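You operate a simulated robot arm through the tools that you are given. There is no shell and no other tool. Be economical: measure what you need, move in short steps, check, and stop when the job is done.

Carry out the task below with a simulated robot arm. There is one attempt and no reset: what you move stays moved.

JOB
Clear the drier of cap No. 72, then wash cap No. 26 and seat it there.
Fine: No. 72 goes in the short white tray; dunk No. 26 clean in the pot and swing the lid shut after.

It is judged by the outcome, as a careful person would: the job done as asked, and still so three seconds after it is handed in. It fails if anything else is knocked over, pushed out of place, dropped, spilled or broken. A push-on lid holds only when it is set on centred and level and pressed home; a screw cap is set on level and turned clockwise until tight.

ROBOT AND FRAMES
A 7-joint arm with a two-finger parallel gripper, fixed in place. Base frame: the origin is at the foot of the arm, x ahead of it, y to its left, z up. Readings come in m, degrees, newtons and seconds.
With the tool pointing down near the work surface it reaches from about 0.12 to 0.66 m from the base axis. Its first joint turns from -66.0 to 66.0 degrees. Payload 2.4 kg.
The tool frame sits at the grasp point between the pads (the TCP): z along the fingers, y along the line on which they close. The tips reach 0.03 m beyond it. The gripper opens to 0.094 m. The fingers are 0.028 m wide and 0.01 m thick; the gripper's body (0.05 by 0.096 m) begins 0.055 m behind the TCP.
Orientation is that of the tool frame in the base frame, as a unit quaternion [x, y, z, w]. With the fingers straight down and closing along the base's y, the tool's x points along the base's -x, its y along +y and its z along -z.

CONTROLS
- The arm moves only by the tool step_arm. Its argument "series" is a list of rows, each an object (a shift or turn left out is 0, a gripper value left out holds the last) with "xyz": the shift along the tool's x, y, z in mm, a list of three; "rotation": the turn, a rotation vector about the tool's x, y, z in degrees, a list of three; "gripper": the gripper command, from -1 (fully open) to 1 (shut), values between in proportion. In form: [{"xyz": [tx, ty, tz], "rotation": [rx, ry, rz], "gripper": gripper}, ...]. A call has 1 to 12 rows; each row is the pose to reach, as a shift and turn from the pose commanded when the call began, along the tool's axes at that moment. Rows are played at 5 a second. More than 0.05 m and 8.6 degrees between two rows, or a gripper value outside its range, and nothing of the call is played. Where a pose cannot be reached the arm comes as near as it can. A force on the tool above 90 N (or 10 N above the force at the start of the call, whichever is more), or a blocked arm, ends the call early, and 0.2 s more pass. The fingers move at their own pace (about 0.153 m/s each) and stop on an object; they squeeze with about 30 N. The grip force told is the motor's: it shows also when the fingers shut on nothing. Time passes only in rows, and 0.2 s behind the last, so rows that repeat a pose let the fingers close. It gives the time, the measured TCP pose, the force on the tool (base axes), the opening and the grip force at its end, in the units of the frame above (readings bear some noise), and new pictures: "views" is both (left out), scene, wrist or none.
- Cameras (640 x 400 px; columns grow to the right, rows downward): "scene" is fixed at [0.058, 0.4975, 1.4541]; the picture's right is [-0.48, -0.88, 0.00], its down [-0.41, 0.22, -0.88] and it looks along [0.78, -0.42, -0.47] (base axes); focal length 328 px, centre (320, 200). "wrist" rides on the gripper at [0.076, 0.014, -0.103] in the tool frame; the picture's right is [-0.18, 0.98, 0.00], its down [-0.75, -0.14, -0.64] and it looks along [-0.63, -0.12, 0.77] (tool axes); focal length 243 px, centre (320, 200). There is no depth. A picture from a camera that has moved, and an enlarged one, comes with that camera's place and axes in the base frame and with its lens.
- close_up(camera, box): a new picture of the part [left, top, right, bottom] of that camera's present view, enlarged. It takes no simulated time.
- finish_job(): hands the job in; it is judged then, once.

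Go step by step. Nothing tells you positions but the pictures and the camera data: compare them with the known pose of the tool, close in by small moves and look again before you grip or let go. The budget is 120 turns and 200 pictures, counting those below and the enlarged ones. Unless the task says otherwise, let go and move clear before handing in, and close with one line.

The tools are called after ">>>" as a command line: name --argument value ..., lists and objects as JSON in quotes. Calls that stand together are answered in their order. step_arm: Moves the arm, as the interface text tells. Its arguments: {"type":"object","properties":{"series":{"type":"array"},"views":{"type":"string","enum":["both","scene","wrist","none"]}},"required":["series"]} The other tools are called the same way: close_up (camera, box) takes an enlarged picture of a part of a camera's view; finish_job () hands the job in.

At the start:

```text
clock: 0.0
ee_pos: [0.4203, 0.0696, 1.312]
orientation: [0.0, 1.0, 0.0, 0.002]
ft_force: [-0.8, -0.8, 0.4]
gripper_width: 0.0938
gripper_force: 0.0
```

scene: 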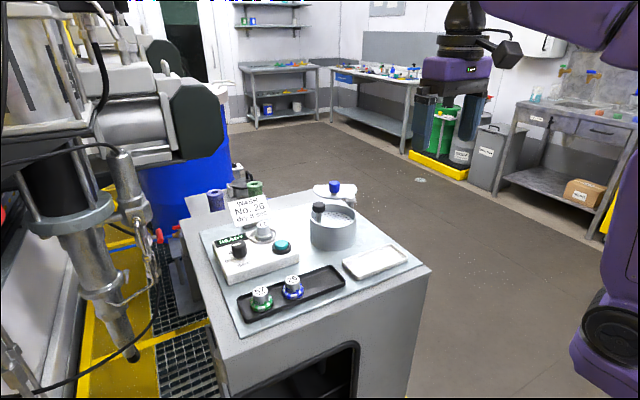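
wrist: 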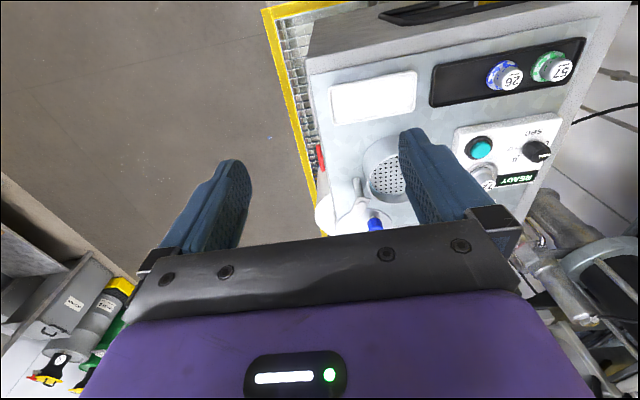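

I see a workbench with a spin-drier unit, a pot, a long dark tray with two caps (57 and 26), and a short white tray. I'll look closer before I move.

>>> close_up --camera "scene" --box '[190, 170, 350, 270]'

>>> close_up --camera "scene" --box '[230, 230, 430, 355]'

>>> close_up --camera "wrist" --box '[300, 20, 620, 220]'

```text
4.00 times, centred on (270, 220) of scene
camera zoom: at [0.058, 0.4975, 1.4541], right [-0.48, -0.88, 0.0], down [-0.41, 0.22, -0.88], along [0.78, -0.42, -0.47], focal length 1310 px, centre (520, 120)
```

zoom: 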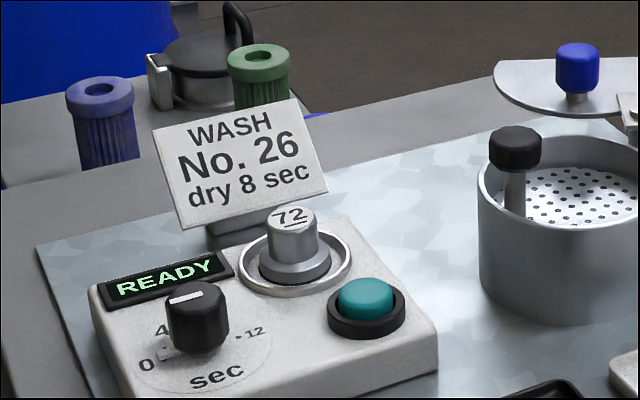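

```text
3.20 times, centred on (330, 292) of scene
camera zoom: at [0.058, 0.4975, 1.4541], right [-0.48, -0.88, 0.0], down [-0.41, 0.22, -0.88], along [0.78, -0.42, -0.47], focal length 1048 px, centre (288, -96)
```

zoom: 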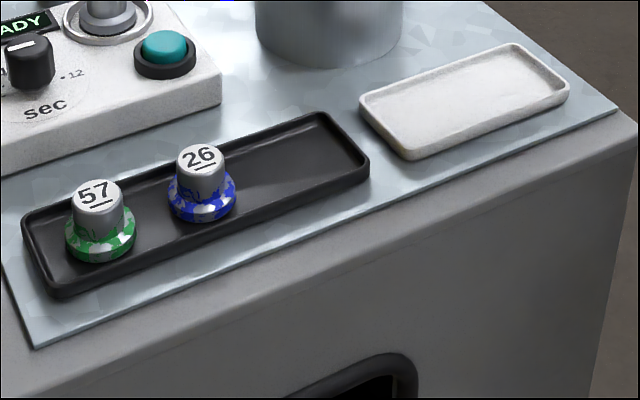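

```text
2.00 times, centred on (460, 120) of wrist
camera zoom: at [0.3446, 0.084, 1.4153], right [0.18, 0.98, 0.0], down [0.75, -0.14, 0.64], along [0.63, -0.12, -0.77], focal length 485 px, centre (40, 360)
```

zoom: 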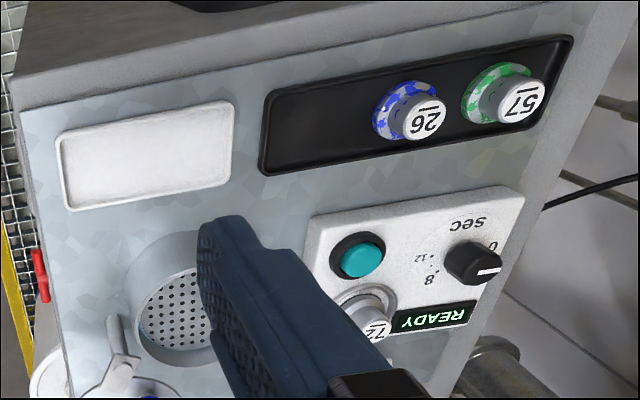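

The caps are at roughly: No. 26 (0.48, 0.326), top at z 1.055; No. 72 in the drier (0.64, 0.32), top at z 1.08. I'll move the camera over the station to measure more exactly.

>>> step_arm --series '[{"xyz": [0, 40, 0]}, {"xyz": [0, 80, 0]}, {"xyz": [0, 120, 0]}, {"xyz": [0, 150, 0]}, {"xyz": [0, 150, 0]}]' --views "both"

```text
clock: 1.2
ee_pos: [0.4223, 0.2206, 1.312]
orientation: [0.0, 1.0, 0.0, 0.0]
ft_force: [0.3, 0.0, -0.5]
gripper_width: 0.0941
gripper_force: 0.2
camera wrist: at [0.3462, 0.2333, 1.4154], right [0.18, 0.98, 0.0], down [0.75, -0.14, 0.64], along [0.63, -0.12, -0.77], focal length 243 px, centre (320, 200)
```

scene: 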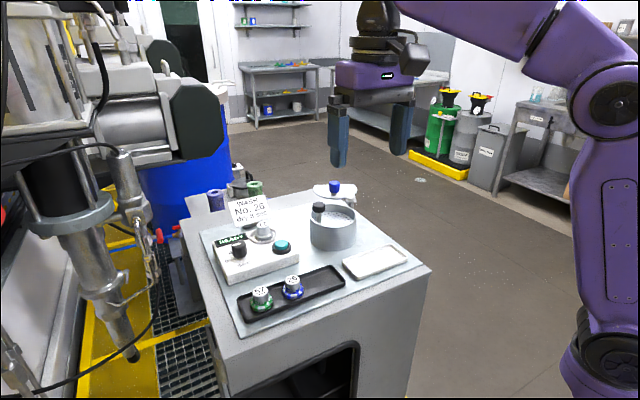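
wrist: 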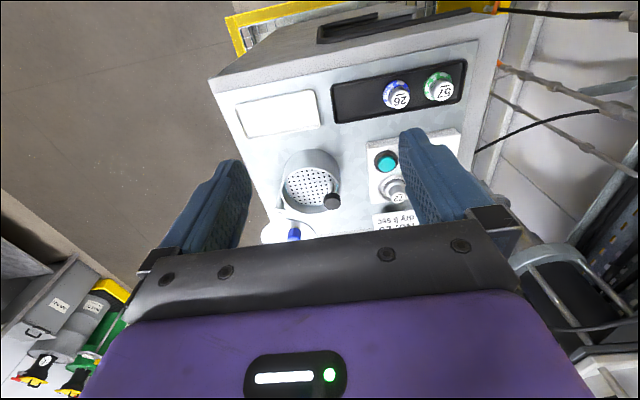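

>>> close_up --camera "wrist" --box '[220, 50, 476, 210]'

>>> close_up --camera "wrist" --box '[240, 130, 416, 240]'

>>> close_up --camera "scene" --box '[290, 170, 386, 260]'

```text
2.50 times, centred on (348, 130) of wrist
camera zoom: at [0.3462, 0.2333, 1.4154], right [0.18, 0.98, 0.0], down [0.75, -0.14, 0.64], along [0.63, -0.12, -0.77], focal length 606 px, centre (250, 375)
```

zoom: 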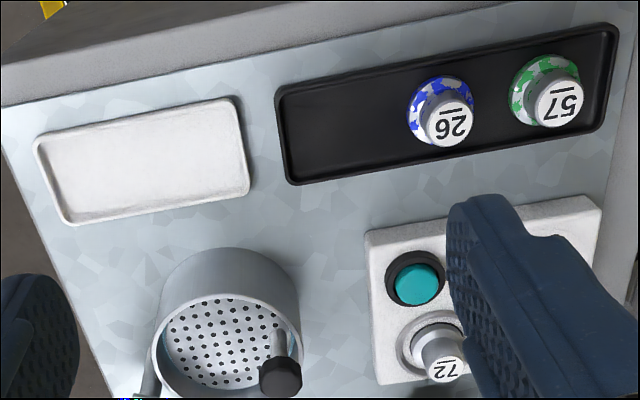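

```text
3.64 times, centred on (328, 185) of wrist
camera zoom: at [0.3462, 0.2333, 1.4154], right [0.18, 0.98, 0.0], down [0.75, -0.14, 0.64], along [0.63, -0.12, -0.77], focal length 882 px, centre (291, 254)
```

zoom: 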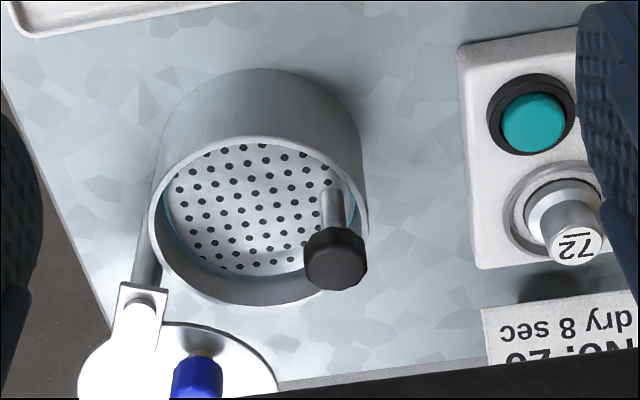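

```text
4.44 times, centred on (338, 215) of scene
camera zoom: at [0.058, 0.4975, 1.4541], right [-0.48, -0.88, 0.0], down [-0.41, 0.22, -0.88], along [0.78, -0.42, -0.47], focal length 1456 px, centre (240, 133)
```

zoom: 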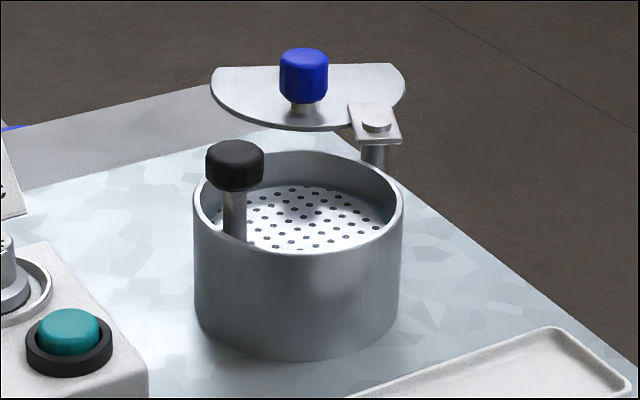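

The pot is at about (0.592, 0.172), the white tray at (0.472, 0.145), and No. 72 at (0.64, 0.322), which is near the reach limit. I'll yaw toward No. 72's azimuth and move closer, and plan to tilt outwards for the extra reach.

>>> step_arm --series '[{"xyz": [-34, 15, 15], "rotation": [0, 0, -6.7]}, {"xyz": [-69, 31, 31], "rotation": [0, 0, -13.4]}, {"xyz": [-103, 46, 46], "rotation": [0, 0, -20]}, {"xyz": [-138, 62, 62], "rotation": [0, 0, -26.7]}, {"xyz": [-138, 62, 62], "rotation": [0, 0, -26.7]}]'

```text
clock: 2.4
ee_pos: [0.5329, 0.2673, 1.2375]
orientation: [-0.232, 0.973, 0.001, 0.001]
ft_force: [0.0, 0.4, 0.1]
gripper_width: 0.0939
gripper_force: 0.1
out of reach, approached as far as the arm can: row 3, 4, 5
camera wrist: at [0.4583, 0.2459, 1.3407], right [-0.28, 0.96, 0.0], down [0.74, 0.21, 0.64], along [0.62, 0.18, -0.77], focal length 243 px, centre (320, 200)
```

scene: 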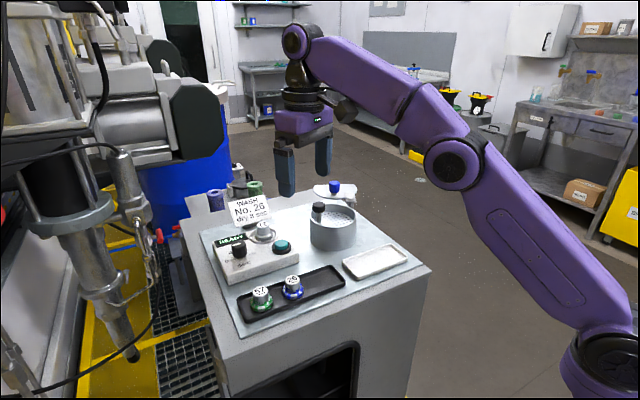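
wrist: 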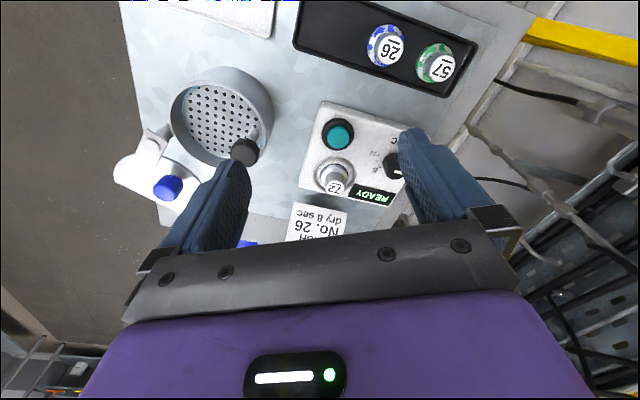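

The reach limit shows at this height with the fingers straight down. I'll tilt the fingers outward by 26 degrees and see how far it now reaches.

>>> step_arm --series '[{"rotation": [0, -6.5, 0]}, {"rotation": [0, -13, 0]}, {"rotation": [0, -19.5, 0]}, {"rotation": [0, -26, 0]}, {"rotation": [0, -26, 0]}]' --views "wrist"

```text
clock: 3.6
ee_pos: [0.5319, 0.2664, 1.2389]
orientation: [-0.225, 0.948, 0.051, 0.22]
ft_force: [-0.4, -0.8, -0.5]
gripper_width: 0.094
gripper_force: 0.0
camera wrist: at [0.4242, 0.2278, 1.2973], right [-0.29, 0.95, 0.08], down [0.41, 0.05, 0.91], along [0.86, 0.3, -0.41], focal length 243 px, centre (320, 200)
```

wrist: 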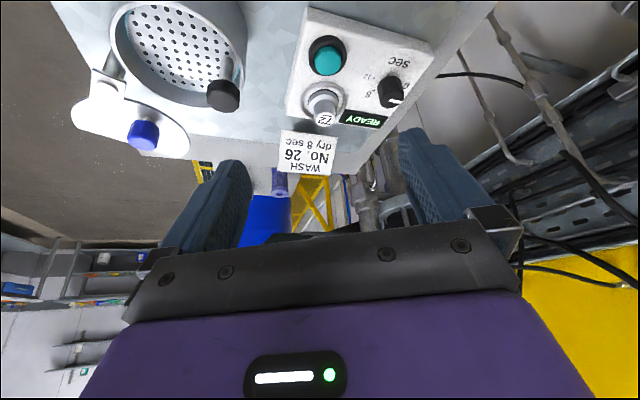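

The tilt works. Next I'll move over No. 72 (TCP about (0.632, 0.319, 1.16)) with the fingers partly open.

>>> step_arm --series '[{"xyz": [-22, 1, 40], "gripper": -0.4}, {"xyz": [-45, 2, 80], "gripper": -0.4}, {"xyz": [-67, 2, 121], "gripper": -0.4}, {"xyz": [-67, 2, 121], "gripper": -0.4}]'

```text
clock: 4.6
ee_pos: [0.6344, 0.3206, 1.1572]
orientation: [-0.224, 0.948, 0.052, 0.22]
ft_force: [-0.2, 0.2, 0.3]
gripper_width: 0.0658
gripper_force: 0.1
camera wrist: at [0.5269, 0.282, 1.216], right [-0.29, 0.95, 0.08], down [0.42, 0.05, 0.91], along [0.86, 0.3, -0.41], focal length 243 px, centre (320, 200)
```

scene: 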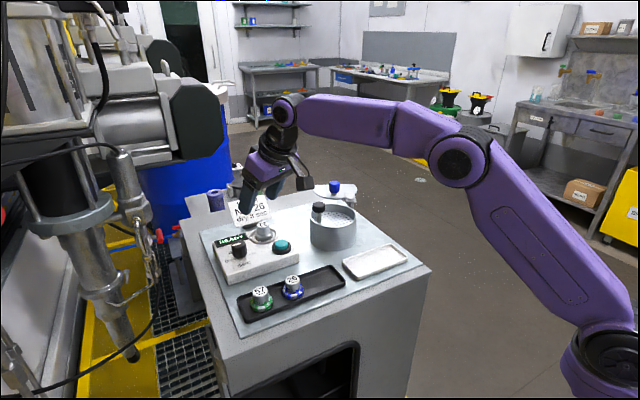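
wrist: 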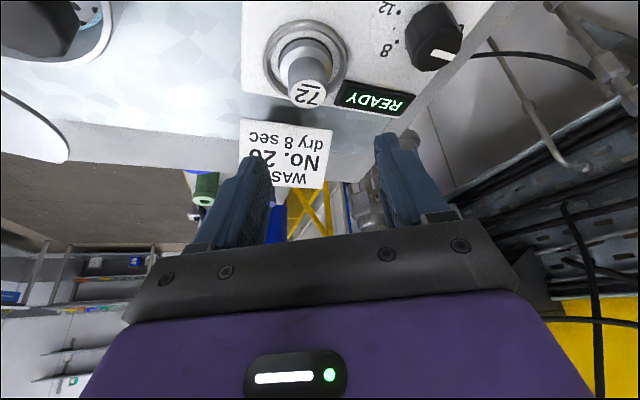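

No. 72 is slightly ahead of me. I'll check its neck height before going down.

>>> close_up --camera "wrist" --box '[240, 10, 400, 110]'

```text
4.00 times, centred on (320, 60) of wrist
camera zoom: at [0.5269, 0.282, 1.216], right [-0.29, 0.95, 0.08], down [0.42, 0.05, 0.91], along [0.86, 0.3, -0.41], focal length 970 px, centre (320, 760)
```

zoom: 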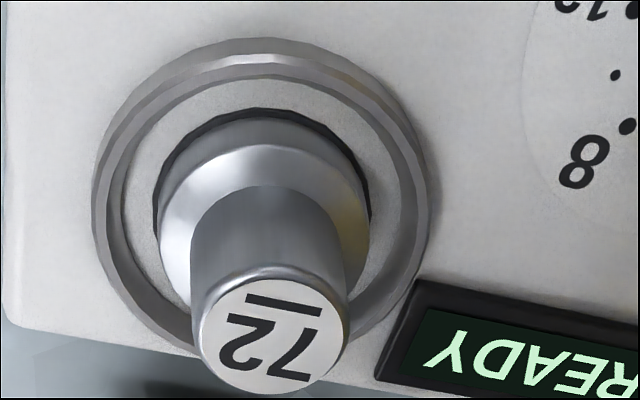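

The neck runs from about z 1.058 to 1.077. I'll go down with the fingers astride it, then check.

>>> step_arm --series '[{"xyz": [14, -3, 28]}, {"xyz": [24, -3, 48]}, {"xyz": [27.8, -3, 56.3]}, {"xyz": [27.8, -3, 56.3]}]'

>>> close_up --camera "wrist" --box '[220, 80, 420, 205]'

>>> close_up --camera "scene" --box '[210, 170, 310, 260]'

```text
clock: 5.6
ee_pos: [0.6339, 0.3177, 1.0953]
orientation: [-0.225, 0.948, 0.052, 0.219]
ft_force: [-0.8, 1.0, 0.0]
gripper_width: 0.0659
gripper_force: 0.1
camera wrist: at [0.527, 0.2799, 1.1545], right [-0.29, 0.95, 0.08], down [0.42, 0.05, 0.91], along [0.86, 0.3, -0.41], focal length 243 px, centre (320, 200)
```

scene: 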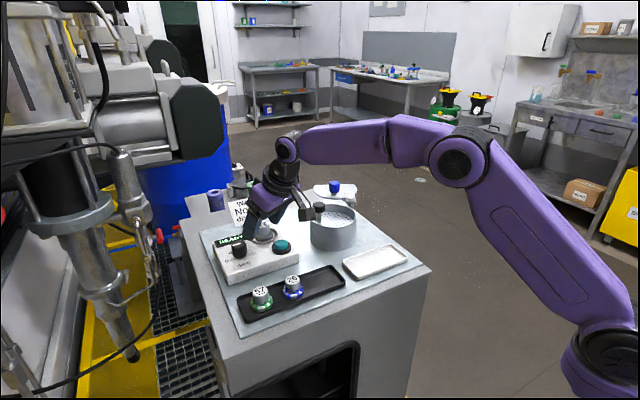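
wrist: 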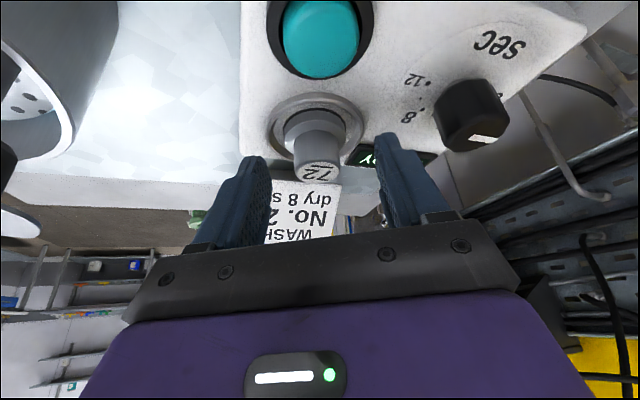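

```text
3.20 times, centred on (320, 142) of wrist
camera zoom: at [0.527, 0.2799, 1.1545], right [-0.29, 0.95, 0.08], down [0.42, 0.05, 0.91], along [0.86, 0.3, -0.41], focal length 776 px, centre (320, 384)
```

zoom: 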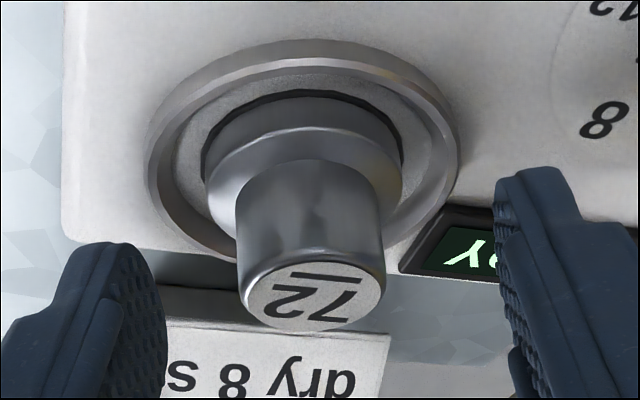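

```text
4.44 times, centred on (260, 215) of scene
camera zoom: at [0.058, 0.4975, 1.4541], right [-0.48, -0.88, 0.0], down [-0.41, 0.22, -0.88], along [0.78, -0.42, -0.47], focal length 1456 px, centre (587, 133)
```

zoom: 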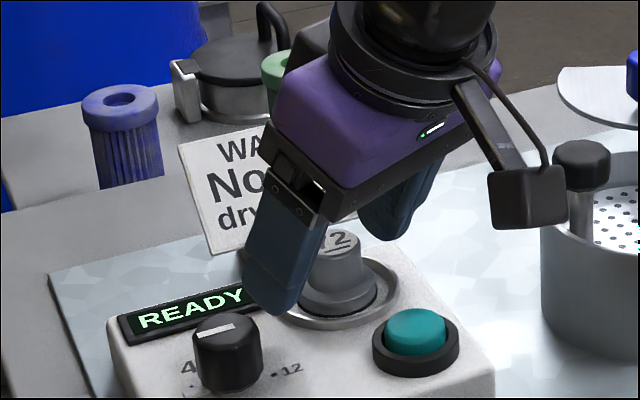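

The cap is within about 1.5 mm of centre between the pads, and 3 mm ahead. I'll make that small correction and then close.

>>> step_arm --series '[{"xyz": [-2.7, -1.5, 1.3]}, {"xyz": [-2.7, -1.5, 1.3], "gripper": 0.2}, {"xyz": [-2.7, -1.5, 1.3], "gripper": 1}, {"xyz": [-2.7, -1.5, 1.3], "gripper": 1}, {"xyz": [-2.7, -1.5, 1.3], "gripper": 1}]'

>>> close_up --camera "wrist" --box '[220, 80, 420, 205]'

```text
clock: 6.8
ee_pos: [0.6366, 0.3171, 1.0967]
orientation: [-0.225, 0.948, 0.052, 0.22]
ft_force: [0.2, -0.3, 0.9]
gripper_width: 0.0256
gripper_force: 30.2
camera wrist: at [0.5299, 0.2793, 1.1549], right [-0.29, 0.95, 0.08], down [0.42, 0.05, 0.91], along [0.86, 0.3, -0.41], focal length 243 px, centre (320, 200)
```

scene: 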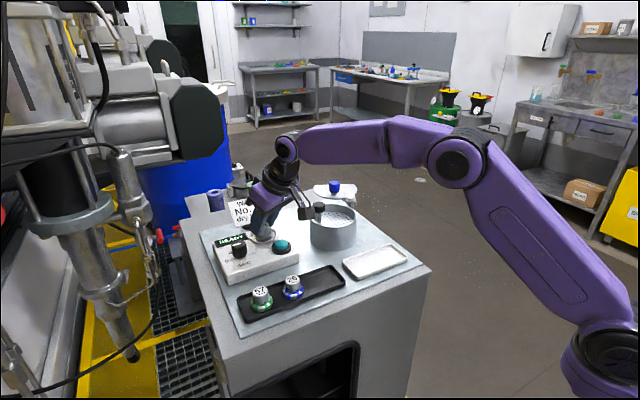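
wrist: 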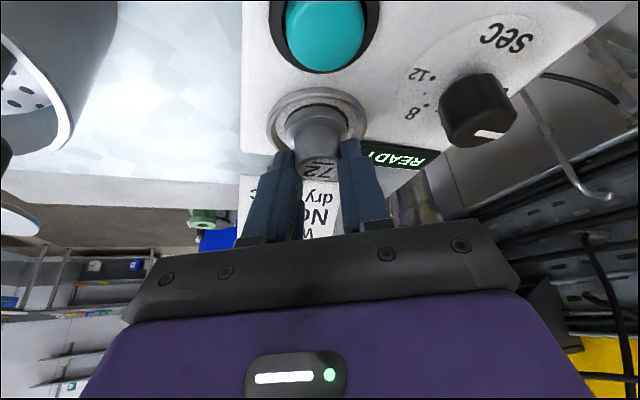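

```text
3.20 times, centred on (320, 142) of wrist
camera zoom: at [0.5299, 0.2793, 1.1549], right [-0.29, 0.95, 0.08], down [0.42, 0.05, 0.91], along [0.86, 0.3, -0.41], focal length 776 px, centre (320, 384)
```

zoom: 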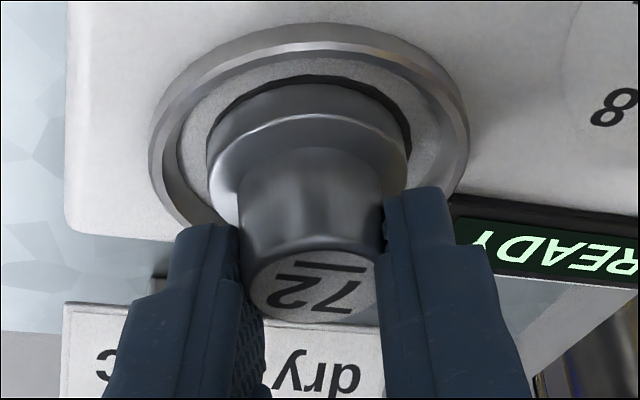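

No. 72 is gripped (25.6 mm). Now I'll lift straight up out of the nest.

>>> step_arm --series '[{"xyz": [-4.4, 0, -9]}, {"xyz": [-13.2, 0, -27]}, {"xyz": [-26.4, 0, -54]}, {"xyz": [-39.6, 0, -81]}, {"xyz": [-39.6, 0, -81]}]'

```text
clock: 8.0
ee_pos: [0.6356, 0.3164, 1.1871]
orientation: [-0.226, 0.948, 0.053, 0.219]
ft_force: [0.2, -0.4, -1.1]
gripper_width: 0.0258
gripper_force: 29.8
camera wrist: at [0.5283, 0.2783, 1.2455], right [-0.29, 0.95, 0.08], down [0.42, 0.05, 0.91], along [0.86, 0.3, -0.41], focal length 243 px, centre (320, 200)
```

scene: 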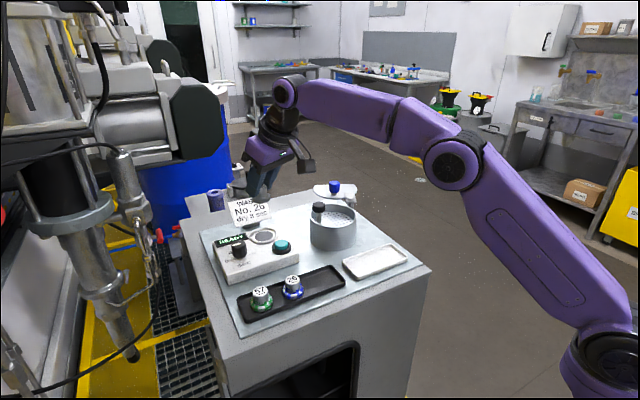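
wrist: 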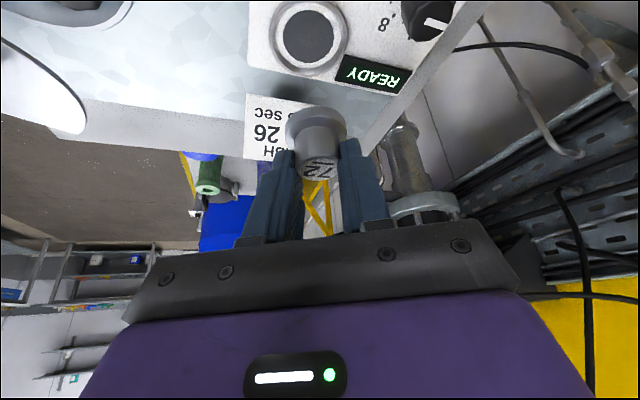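

No. 72 is out and level. I'll carry it back and across to above the white tray, keeping clear of the pot.

>>> step_arm --series '[{"xyz": [42.5, 6.7, -20.9]}, {"xyz": [85, 13.3, -41.7]}, {"xyz": [127.7, 20, -62.6]}, {"xyz": [155, -13, -76]}, {"xyz": [182, -47, -89.5]}, {"xyz": [210, -80, -103]}, {"xyz": [210, -80, -103]}]'

```text
clock: 9.6
ee_pos: [0.4638, 0.1385, 1.1882]
orientation: [-0.225, 0.948, 0.053, 0.219]
ft_force: [0.2, -1.0, -1.2]
gripper_width: 0.0258
gripper_force: 30.1
camera wrist: at [0.356, 0.1006, 1.2471], right [-0.29, 0.95, 0.08], down [0.42, 0.05, 0.91], along [0.86, 0.3, -0.41], focal length 243 px, centre (320, 200)
```

scene: 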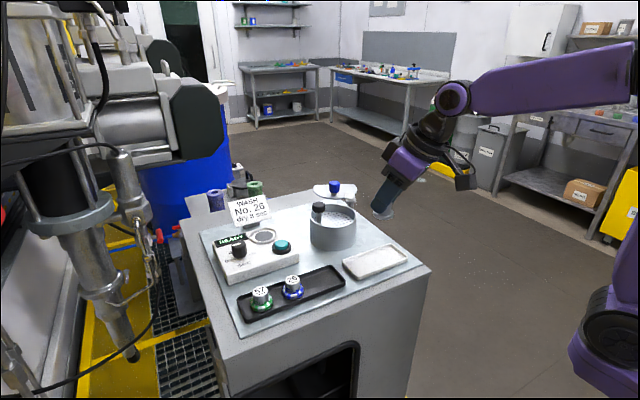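
wrist: 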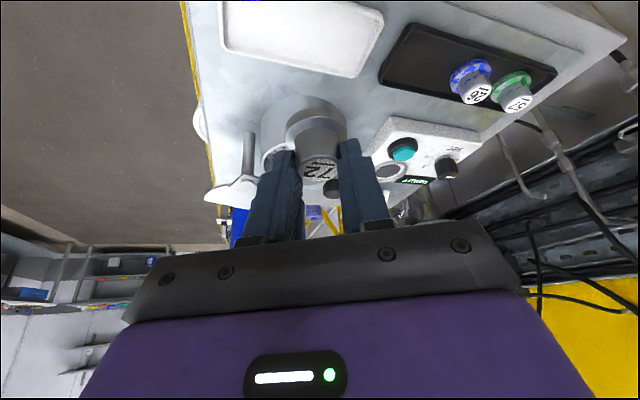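

I'm above the white tray and aligned. Next I'll lower to just above its floor and look.

>>> step_arm --series '[{"xyz": [15, 0, 31]}, {"xyz": [30, 0, 62]}, {"xyz": [40, 0, 81]}, {"xyz": [44, 0, 90]}, {"xyz": [44, 0, 90]}]'

>>> close_up --camera "scene" --box '[330, 200, 430, 290]'

>>> close_up --camera "wrist" --box '[200, 60, 440, 210]'

```text
clock: 10.8
ee_pos: [0.4631, 0.14, 1.0856]
orientation: [-0.226, 0.948, 0.053, 0.219]
ft_force: [0.2, 0.4, -0.7]
gripper_width: 0.0256
gripper_force: 30.7
camera wrist: at [0.3562, 0.1016, 1.1449], right [-0.29, 0.95, 0.08], down [0.42, 0.05, 0.91], along [0.86, 0.3, -0.41], focal length 243 px, centre (320, 200)
```

scene: 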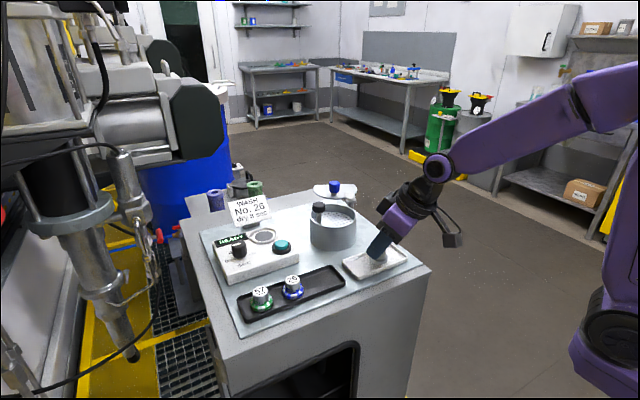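
wrist: 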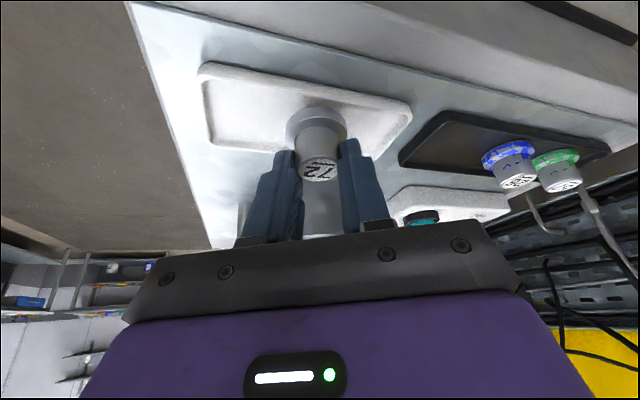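

```text
4.44 times, centred on (380, 245) of scene
camera zoom: at [0.058, 0.4975, 1.4541], right [-0.48, -0.88, 0.0], down [-0.41, 0.22, -0.88], along [0.78, -0.42, -0.47], focal length 1456 px, centre (53, 0)
```

zoom: 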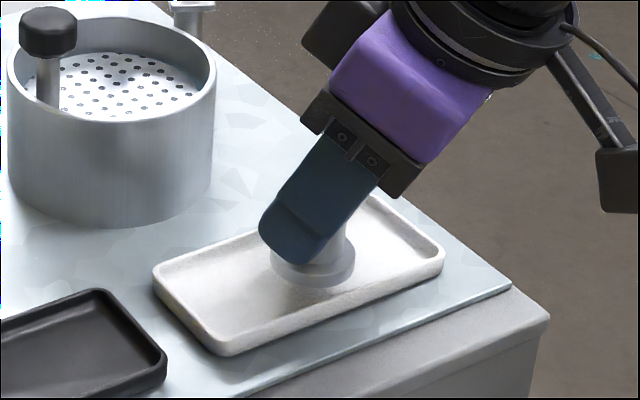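

```text
2.67 times, centred on (320, 135) of wrist
camera zoom: at [0.3562, 0.1016, 1.1449], right [-0.29, 0.95, 0.08], down [0.42, 0.05, 0.91], along [0.86, 0.3, -0.41], focal length 647 px, centre (320, 373)
```

zoom: 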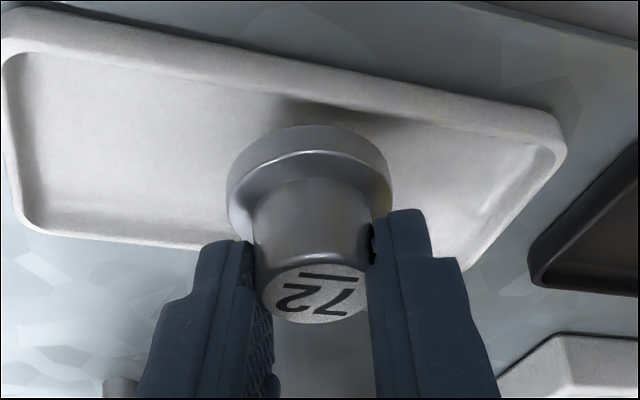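

It's over the middle of the tray with about 10 mm still to go. I'll lower gently.

>>> step_arm --series '[{"xyz": [1.3, 0, 2.7]}, {"xyz": [2.6, 0, 5.4]}, {"xyz": [3.5, 0, 7.2]}, {"xyz": [3.5, 0, 7.2]}]' --views "none"

>>> close_up --camera "wrist" --box '[200, 60, 440, 210]'

>>> close_up --camera "scene" --box '[350, 220, 410, 280]'

```text
clock: 11.8
ee_pos: [0.4654, 0.1403, 1.0788]
orientation: [-0.224, 0.948, 0.052, 0.222]
ft_force: [-3.3, 0.0, 15.5]
gripper_width: 0.0257
gripper_force: 30.2
```

```text
2.67 times, centred on (320, 135) of wrist
camera zoom: at [0.3573, 0.1021, 1.1381], right [-0.29, 0.95, 0.08], down [0.41, 0.05, 0.91], along [0.86, 0.3, -0.41], focal length 647 px, centre (320, 373)
```

zoom: 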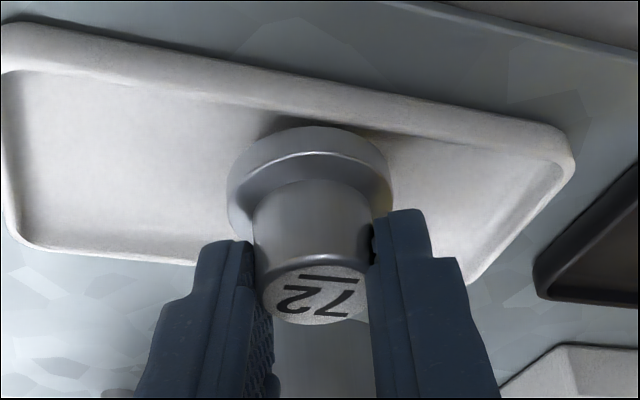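

```text
6.67 times, centred on (380, 250) of scene
camera zoom: at [0.0577, 0.4974, 1.4542], right [-0.48, -0.88, 0.0], down [-0.41, 0.22, -0.88], along [0.78, -0.42, -0.47], focal length 2184 px, centre (-80, -133)
```

zoom: 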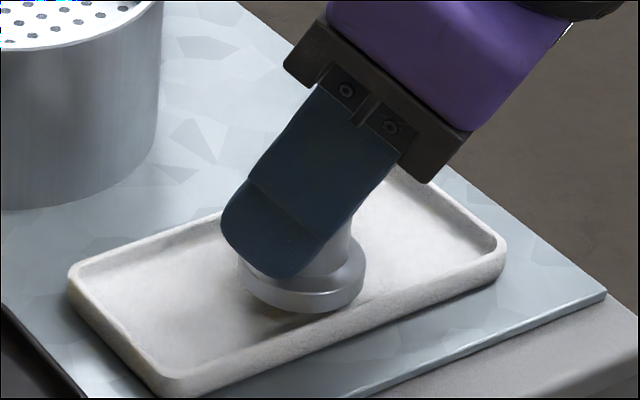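

It touched at z 1.079, but the cap is close to the tray's near wall. I'll lift 4 mm, shift 10 mm away from the wall, and lower again.

>>> step_arm --series '[{"xyz": [-2, 0, -4]}, {"xyz": [-10, -2, 0]}, {"xyz": [-10, -2, 0]}, {"xyz": [-9, -2, 2]}, {"xyz": [-8, -2, 4]}, {"xyz": [-8, -2, 4]}]' --views "none"

>>> close_up --camera "wrist" --box '[200, 60, 440, 210]'

>>> close_up --camera "scene" --box '[350, 220, 410, 280]'

```text
clock: 13.2
ee_pos: [0.4733, 0.1415, 1.0792]
orientation: [-0.225, 0.948, 0.052, 0.22]
ft_force: [1.0, -0.2, -1.7]
gripper_width: 0.026
gripper_force: 29.6
```

```text
2.67 times, centred on (320, 135) of wrist
camera zoom: at [0.3656, 0.1036, 1.1379], right [-0.29, 0.95, 0.08], down [0.42, 0.05, 0.91], along [0.86, 0.3, -0.41], focal length 647 px, centre (320, 373)
```

zoom: 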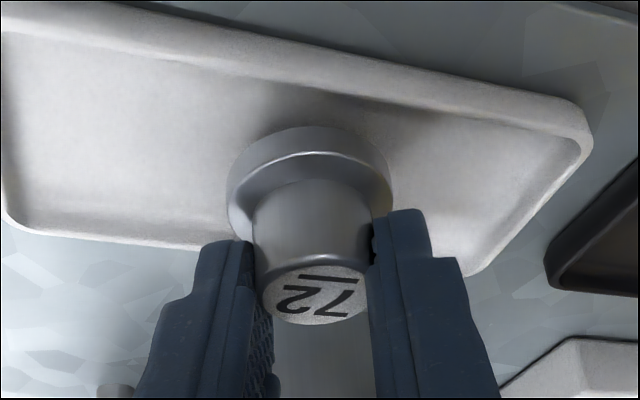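

```text
6.67 times, centred on (380, 250) of scene
camera zoom: at [0.058, 0.4975, 1.4541], right [-0.48, -0.88, 0.0], down [-0.41, 0.22, -0.88], along [0.78, -0.42, -0.47], focal length 2184 px, centre (-80, -133)
```

zoom: 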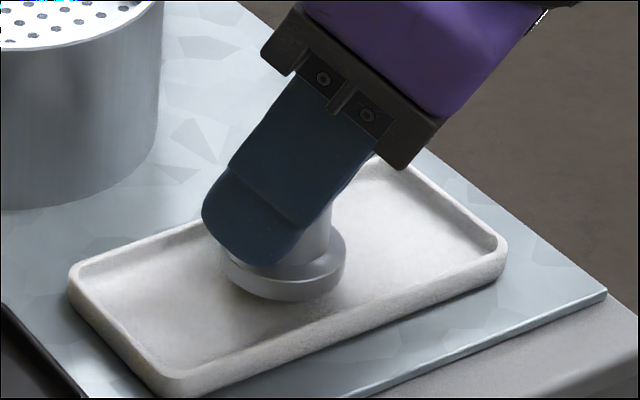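

It's clear of the wall now with no contact yet. I'll lower to the floor.

>>> step_arm --series '[{"xyz": [0.9, 0, 1.8]}, {"xyz": [1.5, 0, 3.0]}, {"xyz": [1.9, 0, 3.9]}, {"xyz": [1.9, 0, 3.9]}]' --views "none"

```text
clock: 14.2
ee_pos: [0.4719, 0.1417, 1.0743]
orientation: [-0.225, 0.948, 0.052, 0.22]
ft_force: [0.2, 0.4, -1.2]
gripper_width: 0.0254
gripper_force: 30.6
```

>>> step_arm --series '[{"xyz": [0.5, 0, 0.9]}, {"xyz": [0.9, 0, 1.8]}, {"xyz": [0.9, 0, 1.8]}]' --views "none"

>>> close_up --camera "scene" --box '[350, 220, 410, 280]'

```text
clock: 15.0
ee_pos: [0.474, 0.1423, 1.0722]
orientation: [-0.225, 0.948, 0.053, 0.22]
ft_force: [-0.2, 0.7, -0.5]
gripper_width: 0.0256
gripper_force: 29.8
```

```text
6.67 times, centred on (380, 250) of scene
camera zoom: at [0.058, 0.4975, 1.4541], right [-0.48, -0.88, 0.0], down [-0.41, 0.22, -0.88], along [0.78, -0.42, -0.47], focal length 2184 px, centre (-80, -133)
```

zoom: 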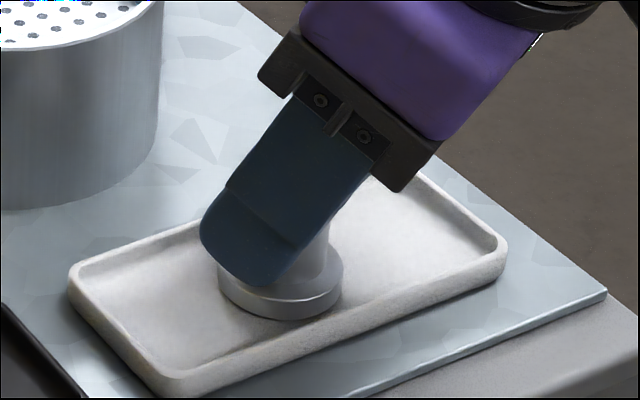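

>>> step_arm --series '[{"xyz": [-4.5, 0, 2.2]}, {"xyz": [-4, 0, 3.1]}, {"xyz": [-3.6, 0, 4]}, {"xyz": [-3.6, 0, 4]}]' --views "none"

>>> close_up --camera "scene" --box '[350, 220, 410, 280]'

```text
clock: 16.0
ee_pos: [0.4785, 0.1447, 1.0712]
orientation: [-0.225, 0.947, 0.052, 0.222]
ft_force: [-2.3, -0.5, 10.6]
gripper_width: 0.0254
gripper_force: 29.7
```

```text
6.67 times, centred on (380, 250) of scene
camera zoom: at [0.0578, 0.4975, 1.4542], right [-0.48, -0.88, 0.0], down [-0.41, 0.22, -0.88], along [0.78, -0.42, -0.47], focal length 2184 px, centre (-80, -133)
```

zoom: 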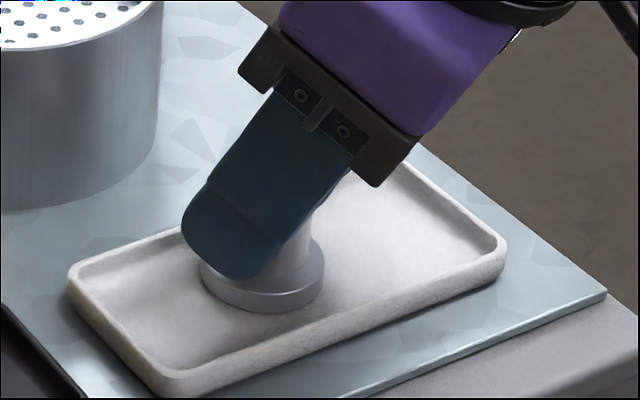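

It's down on the tray floor. I'll let go and rise straight up.

>>> step_arm --series '[{"gripper": -0.2}, {"gripper": -0.3}, {"xyz": [-9, 0, -18]}, {"xyz": [-22, 0, -45]}, {"xyz": [-44, 0, -90]}, {"xyz": [-44, 0, -90]}]'

>>> close_up --camera "scene" --box '[330, 200, 430, 290]'

```text
clock: 17.4
ee_pos: [0.4779, 0.1443, 1.1716]
orientation: [-0.225, 0.948, 0.053, 0.22]
ft_force: [0.8, -0.1, -0.5]
gripper_width: 0.0614
gripper_force: 0.0
camera wrist: at [0.3709, 0.1057, 1.2312], right [-0.29, 0.95, 0.08], down [0.42, 0.05, 0.91], along [0.86, 0.3, -0.41], focal length 243 px, centre (320, 200)
```

scene: 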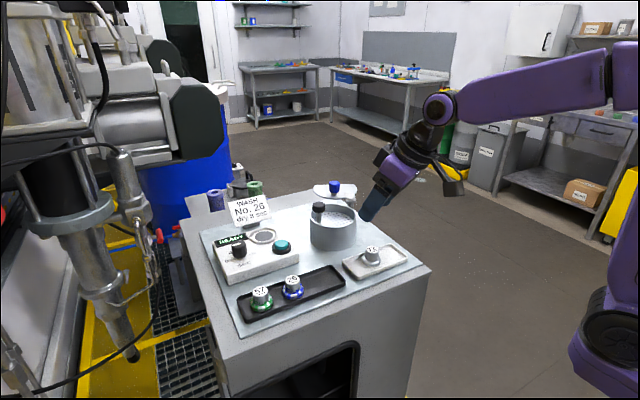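
wrist: 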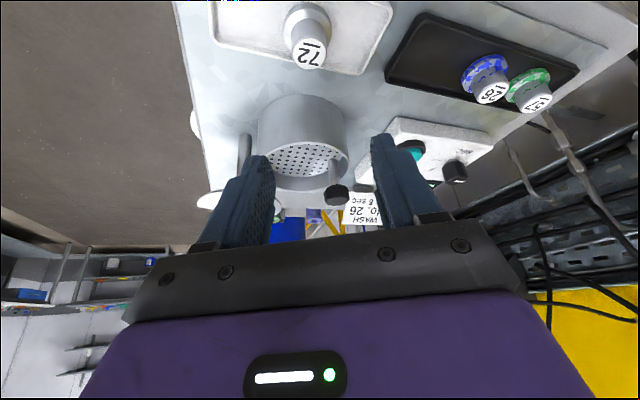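

```text
4.44 times, centred on (380, 245) of scene
camera zoom: at [0.058, 0.4975, 1.4541], right [-0.48, -0.88, 0.0], down [-0.41, 0.22, -0.88], along [0.78, -0.42, -0.47], focal length 1456 px, centre (53, 0)
```

zoom: 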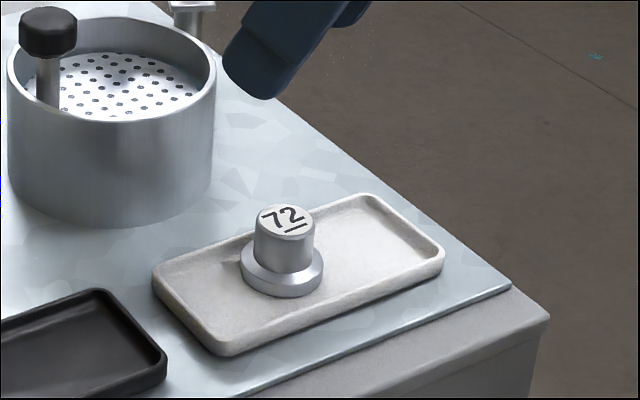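

No. 72 now stands upright in the white tray. Next I'll move over cap No. 26 at about (0.480, 0.326) with a narrower opening, so the fingers stay clear of No. 57.

>>> step_arm --series '[{"xyz": [-12, 41, 17], "gripper": 0.0}, {"xyz": [-24, 81, 34], "gripper": 0.0}, {"xyz": [-37, 122, 51], "gripper": 0.0}, {"xyz": [-48.7, 162.3, 68], "gripper": 0.0}, {"xyz": [-48.7, 162.3, 68], "gripper": 0.0}]'

>>> close_up --camera "wrist" --box '[220, 30, 460, 180]'

>>> close_up --camera "scene" --box '[230, 230, 350, 330]'

```text
clock: 18.6
ee_pos: [0.4705, 0.322, 1.1307]
orientation: [-0.224, 0.948, 0.052, 0.22]
ft_force: [0.5, -0.7, 0.3]
gripper_width: 0.0472
gripper_force: 0.0
camera wrist: at [0.3621, 0.2838, 1.1893], right [-0.29, 0.95, 0.08], down [0.42, 0.05, 0.91], along [0.86, 0.3, -0.41], focal length 243 px, centre (320, 200)
```

scene: 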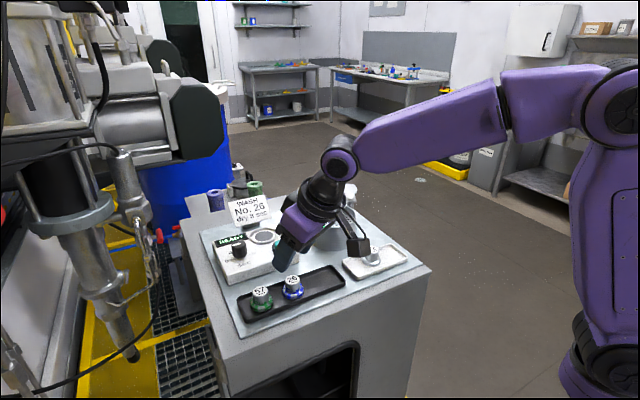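
wrist: 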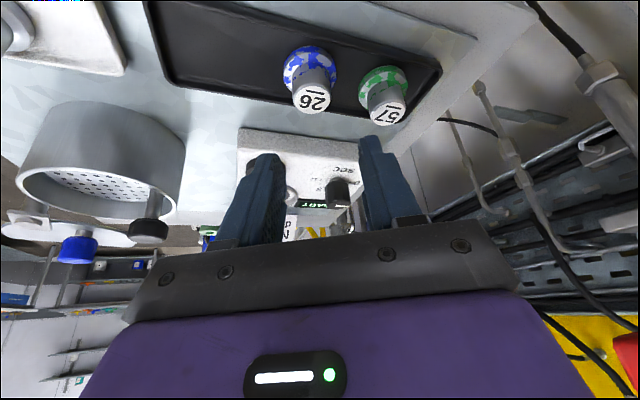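

```text
2.67 times, centred on (340, 105) of wrist
camera zoom: at [0.3621, 0.2838, 1.1893], right [-0.29, 0.95, 0.08], down [0.42, 0.05, 0.91], along [0.86, 0.3, -0.41], focal length 647 px, centre (267, 453)
```

zoom: 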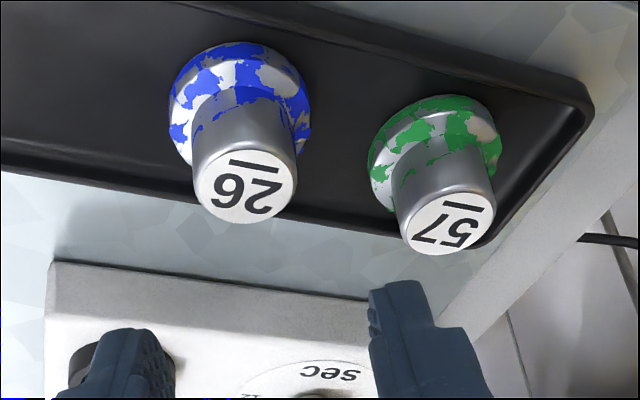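

```text
4.00 times, centred on (290, 280) of scene
camera zoom: at [0.058, 0.4975, 1.4541], right [-0.48, -0.88, 0.0], down [-0.41, 0.22, -0.88], along [0.78, -0.42, -0.47], focal length 1310 px, centre (440, -120)
```

zoom: 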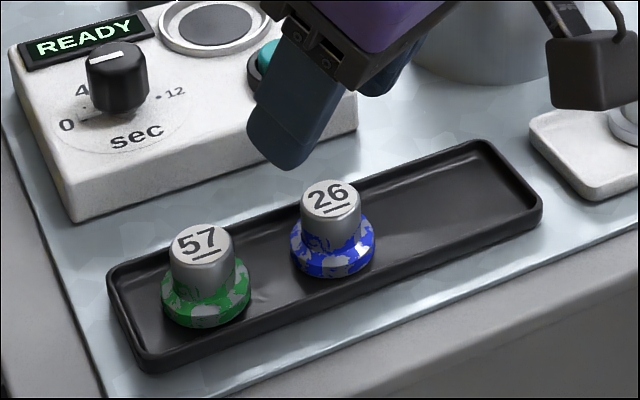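

The blue patches are paint on the flange and lower neck, and they need washing off. I'll go down astride No. 26.

>>> step_arm --series '[{"xyz": [9, -1, 20]}, {"xyz": [18, -1.4, 40]}, {"xyz": [23.8, -1.4, 53.2]}, {"xyz": [23.8, -1.4, 53.2]}]' --views "none"

>>> close_up --camera "wrist" --box '[220, 80, 420, 205]'

>>> close_up --camera "scene" --box '[230, 230, 350, 330]'

```text
clock: 19.6
ee_pos: [0.4742, 0.3224, 1.0707]
orientation: [-0.224, 0.948, 0.052, 0.22]
ft_force: [0.7, -0.4, 0.1]
gripper_width: 0.0467
gripper_force: 0.0
```

```text
3.20 times, centred on (320, 142) of wrist
camera zoom: at [0.3656, 0.2841, 1.13], right [-0.29, 0.95, 0.08], down [0.42, 0.05, 0.91], along [0.86, 0.3, -0.41], focal length 776 px, centre (320, 384)
```

zoom: 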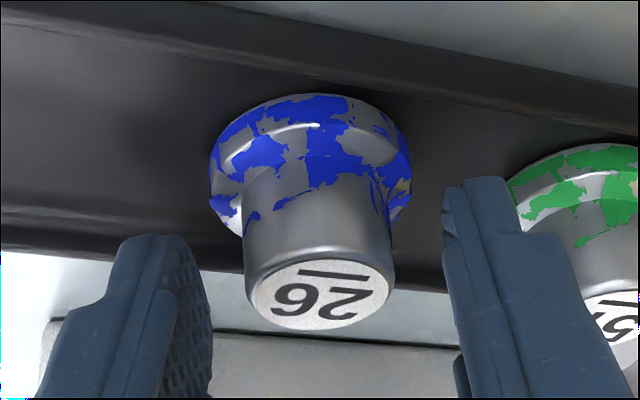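

```text
4.00 times, centred on (290, 280) of scene
camera zoom: at [0.058, 0.4975, 1.4541], right [-0.48, -0.88, 0.0], down [-0.41, 0.22, -0.88], along [0.78, -0.42, -0.47], focal length 1310 px, centre (440, -120)
```

zoom: 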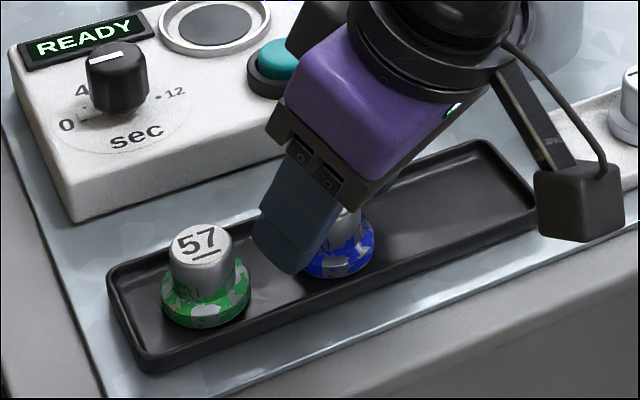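

It's centred. Closing now, then lifting.

>>> step_arm --series '[{"gripper": 0.4}, {"gripper": 1}, {"gripper": 1}, {"gripper": 1}, {"xyz": [-9, 0, -18], "gripper": 1}, {"xyz": [-26, 0, -54], "gripper": 1}, {"xyz": [-49, 0, -100], "gripper": 1}, {"xyz": [-49, 0, -100], "gripper": 1}]'

>>> close_up --camera "wrist" --box '[220, 80, 420, 205]'

```text
refused: row 7 steps farther than a row can; nothing moved
```

```text
3.20 times, centred on (320, 142) of wrist
camera zoom: at [0.3656, 0.2841, 1.13], right [-0.29, 0.95, 0.08], down [0.42, 0.05, 0.91], along [0.86, 0.3, -0.41], focal length 776 px, centre (320, 384)
```

zoom: 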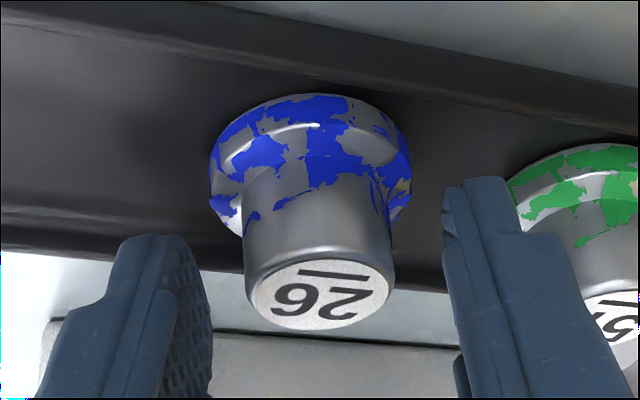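

One row was too long a step and nothing moved. I'll repeat the close and lift with shorter rows.

>>> step_arm --series '[{"gripper": 0.4}, {"gripper": 1}, {"gripper": 1}, {"gripper": 1}, {"xyz": [-9, 0, -18], "gripper": 1}, {"xyz": [-26, 0, -54], "gripper": 1}, {"xyz": [-40, 0, -82], "gripper": 1}, {"xyz": [-49, 0, -100], "gripper": 1}, {"xyz": [-49, 0, -100], "gripper": 1}]'

>>> close_up --camera "wrist" --box '[220, 80, 420, 205]'

```text
clock: 21.6
ee_pos: [0.4735, 0.3228, 1.1838]
orientation: [-0.225, 0.948, 0.052, 0.219]
ft_force: [-0.5, 0.1, -1.2]
gripper_width: 0.0258
gripper_force: 29.7
camera wrist: at [0.3655, 0.2843, 1.2417], right [-0.29, 0.95, 0.08], down [0.42, 0.05, 0.91], along [0.86, 0.3, -0.41], focal length 243 px, centre (320, 200)
```

scene: 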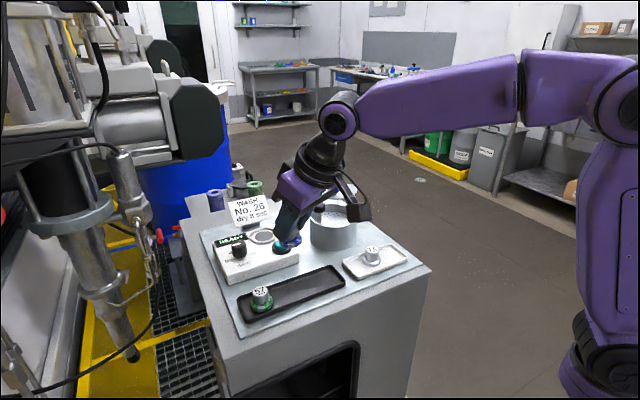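
wrist: 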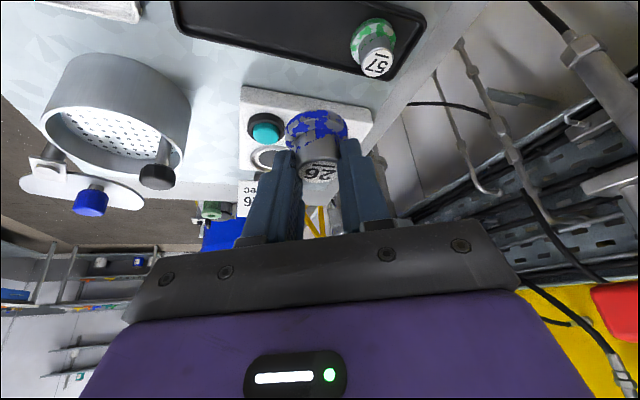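

```text
3.20 times, centred on (320, 142) of wrist
camera zoom: at [0.3655, 0.2843, 1.2417], right [-0.29, 0.95, 0.08], down [0.42, 0.05, 0.91], along [0.86, 0.3, -0.41], focal length 776 px, centre (320, 384)
```

zoom: 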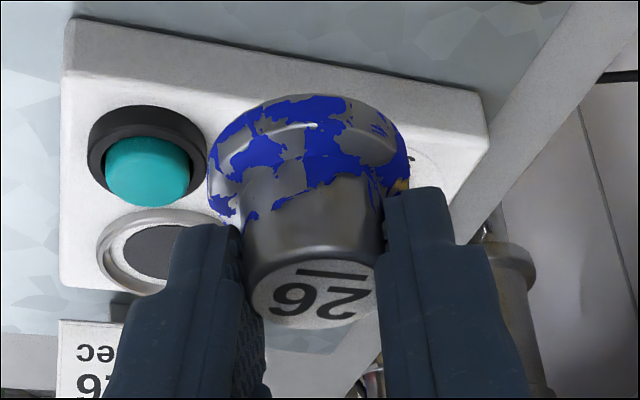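

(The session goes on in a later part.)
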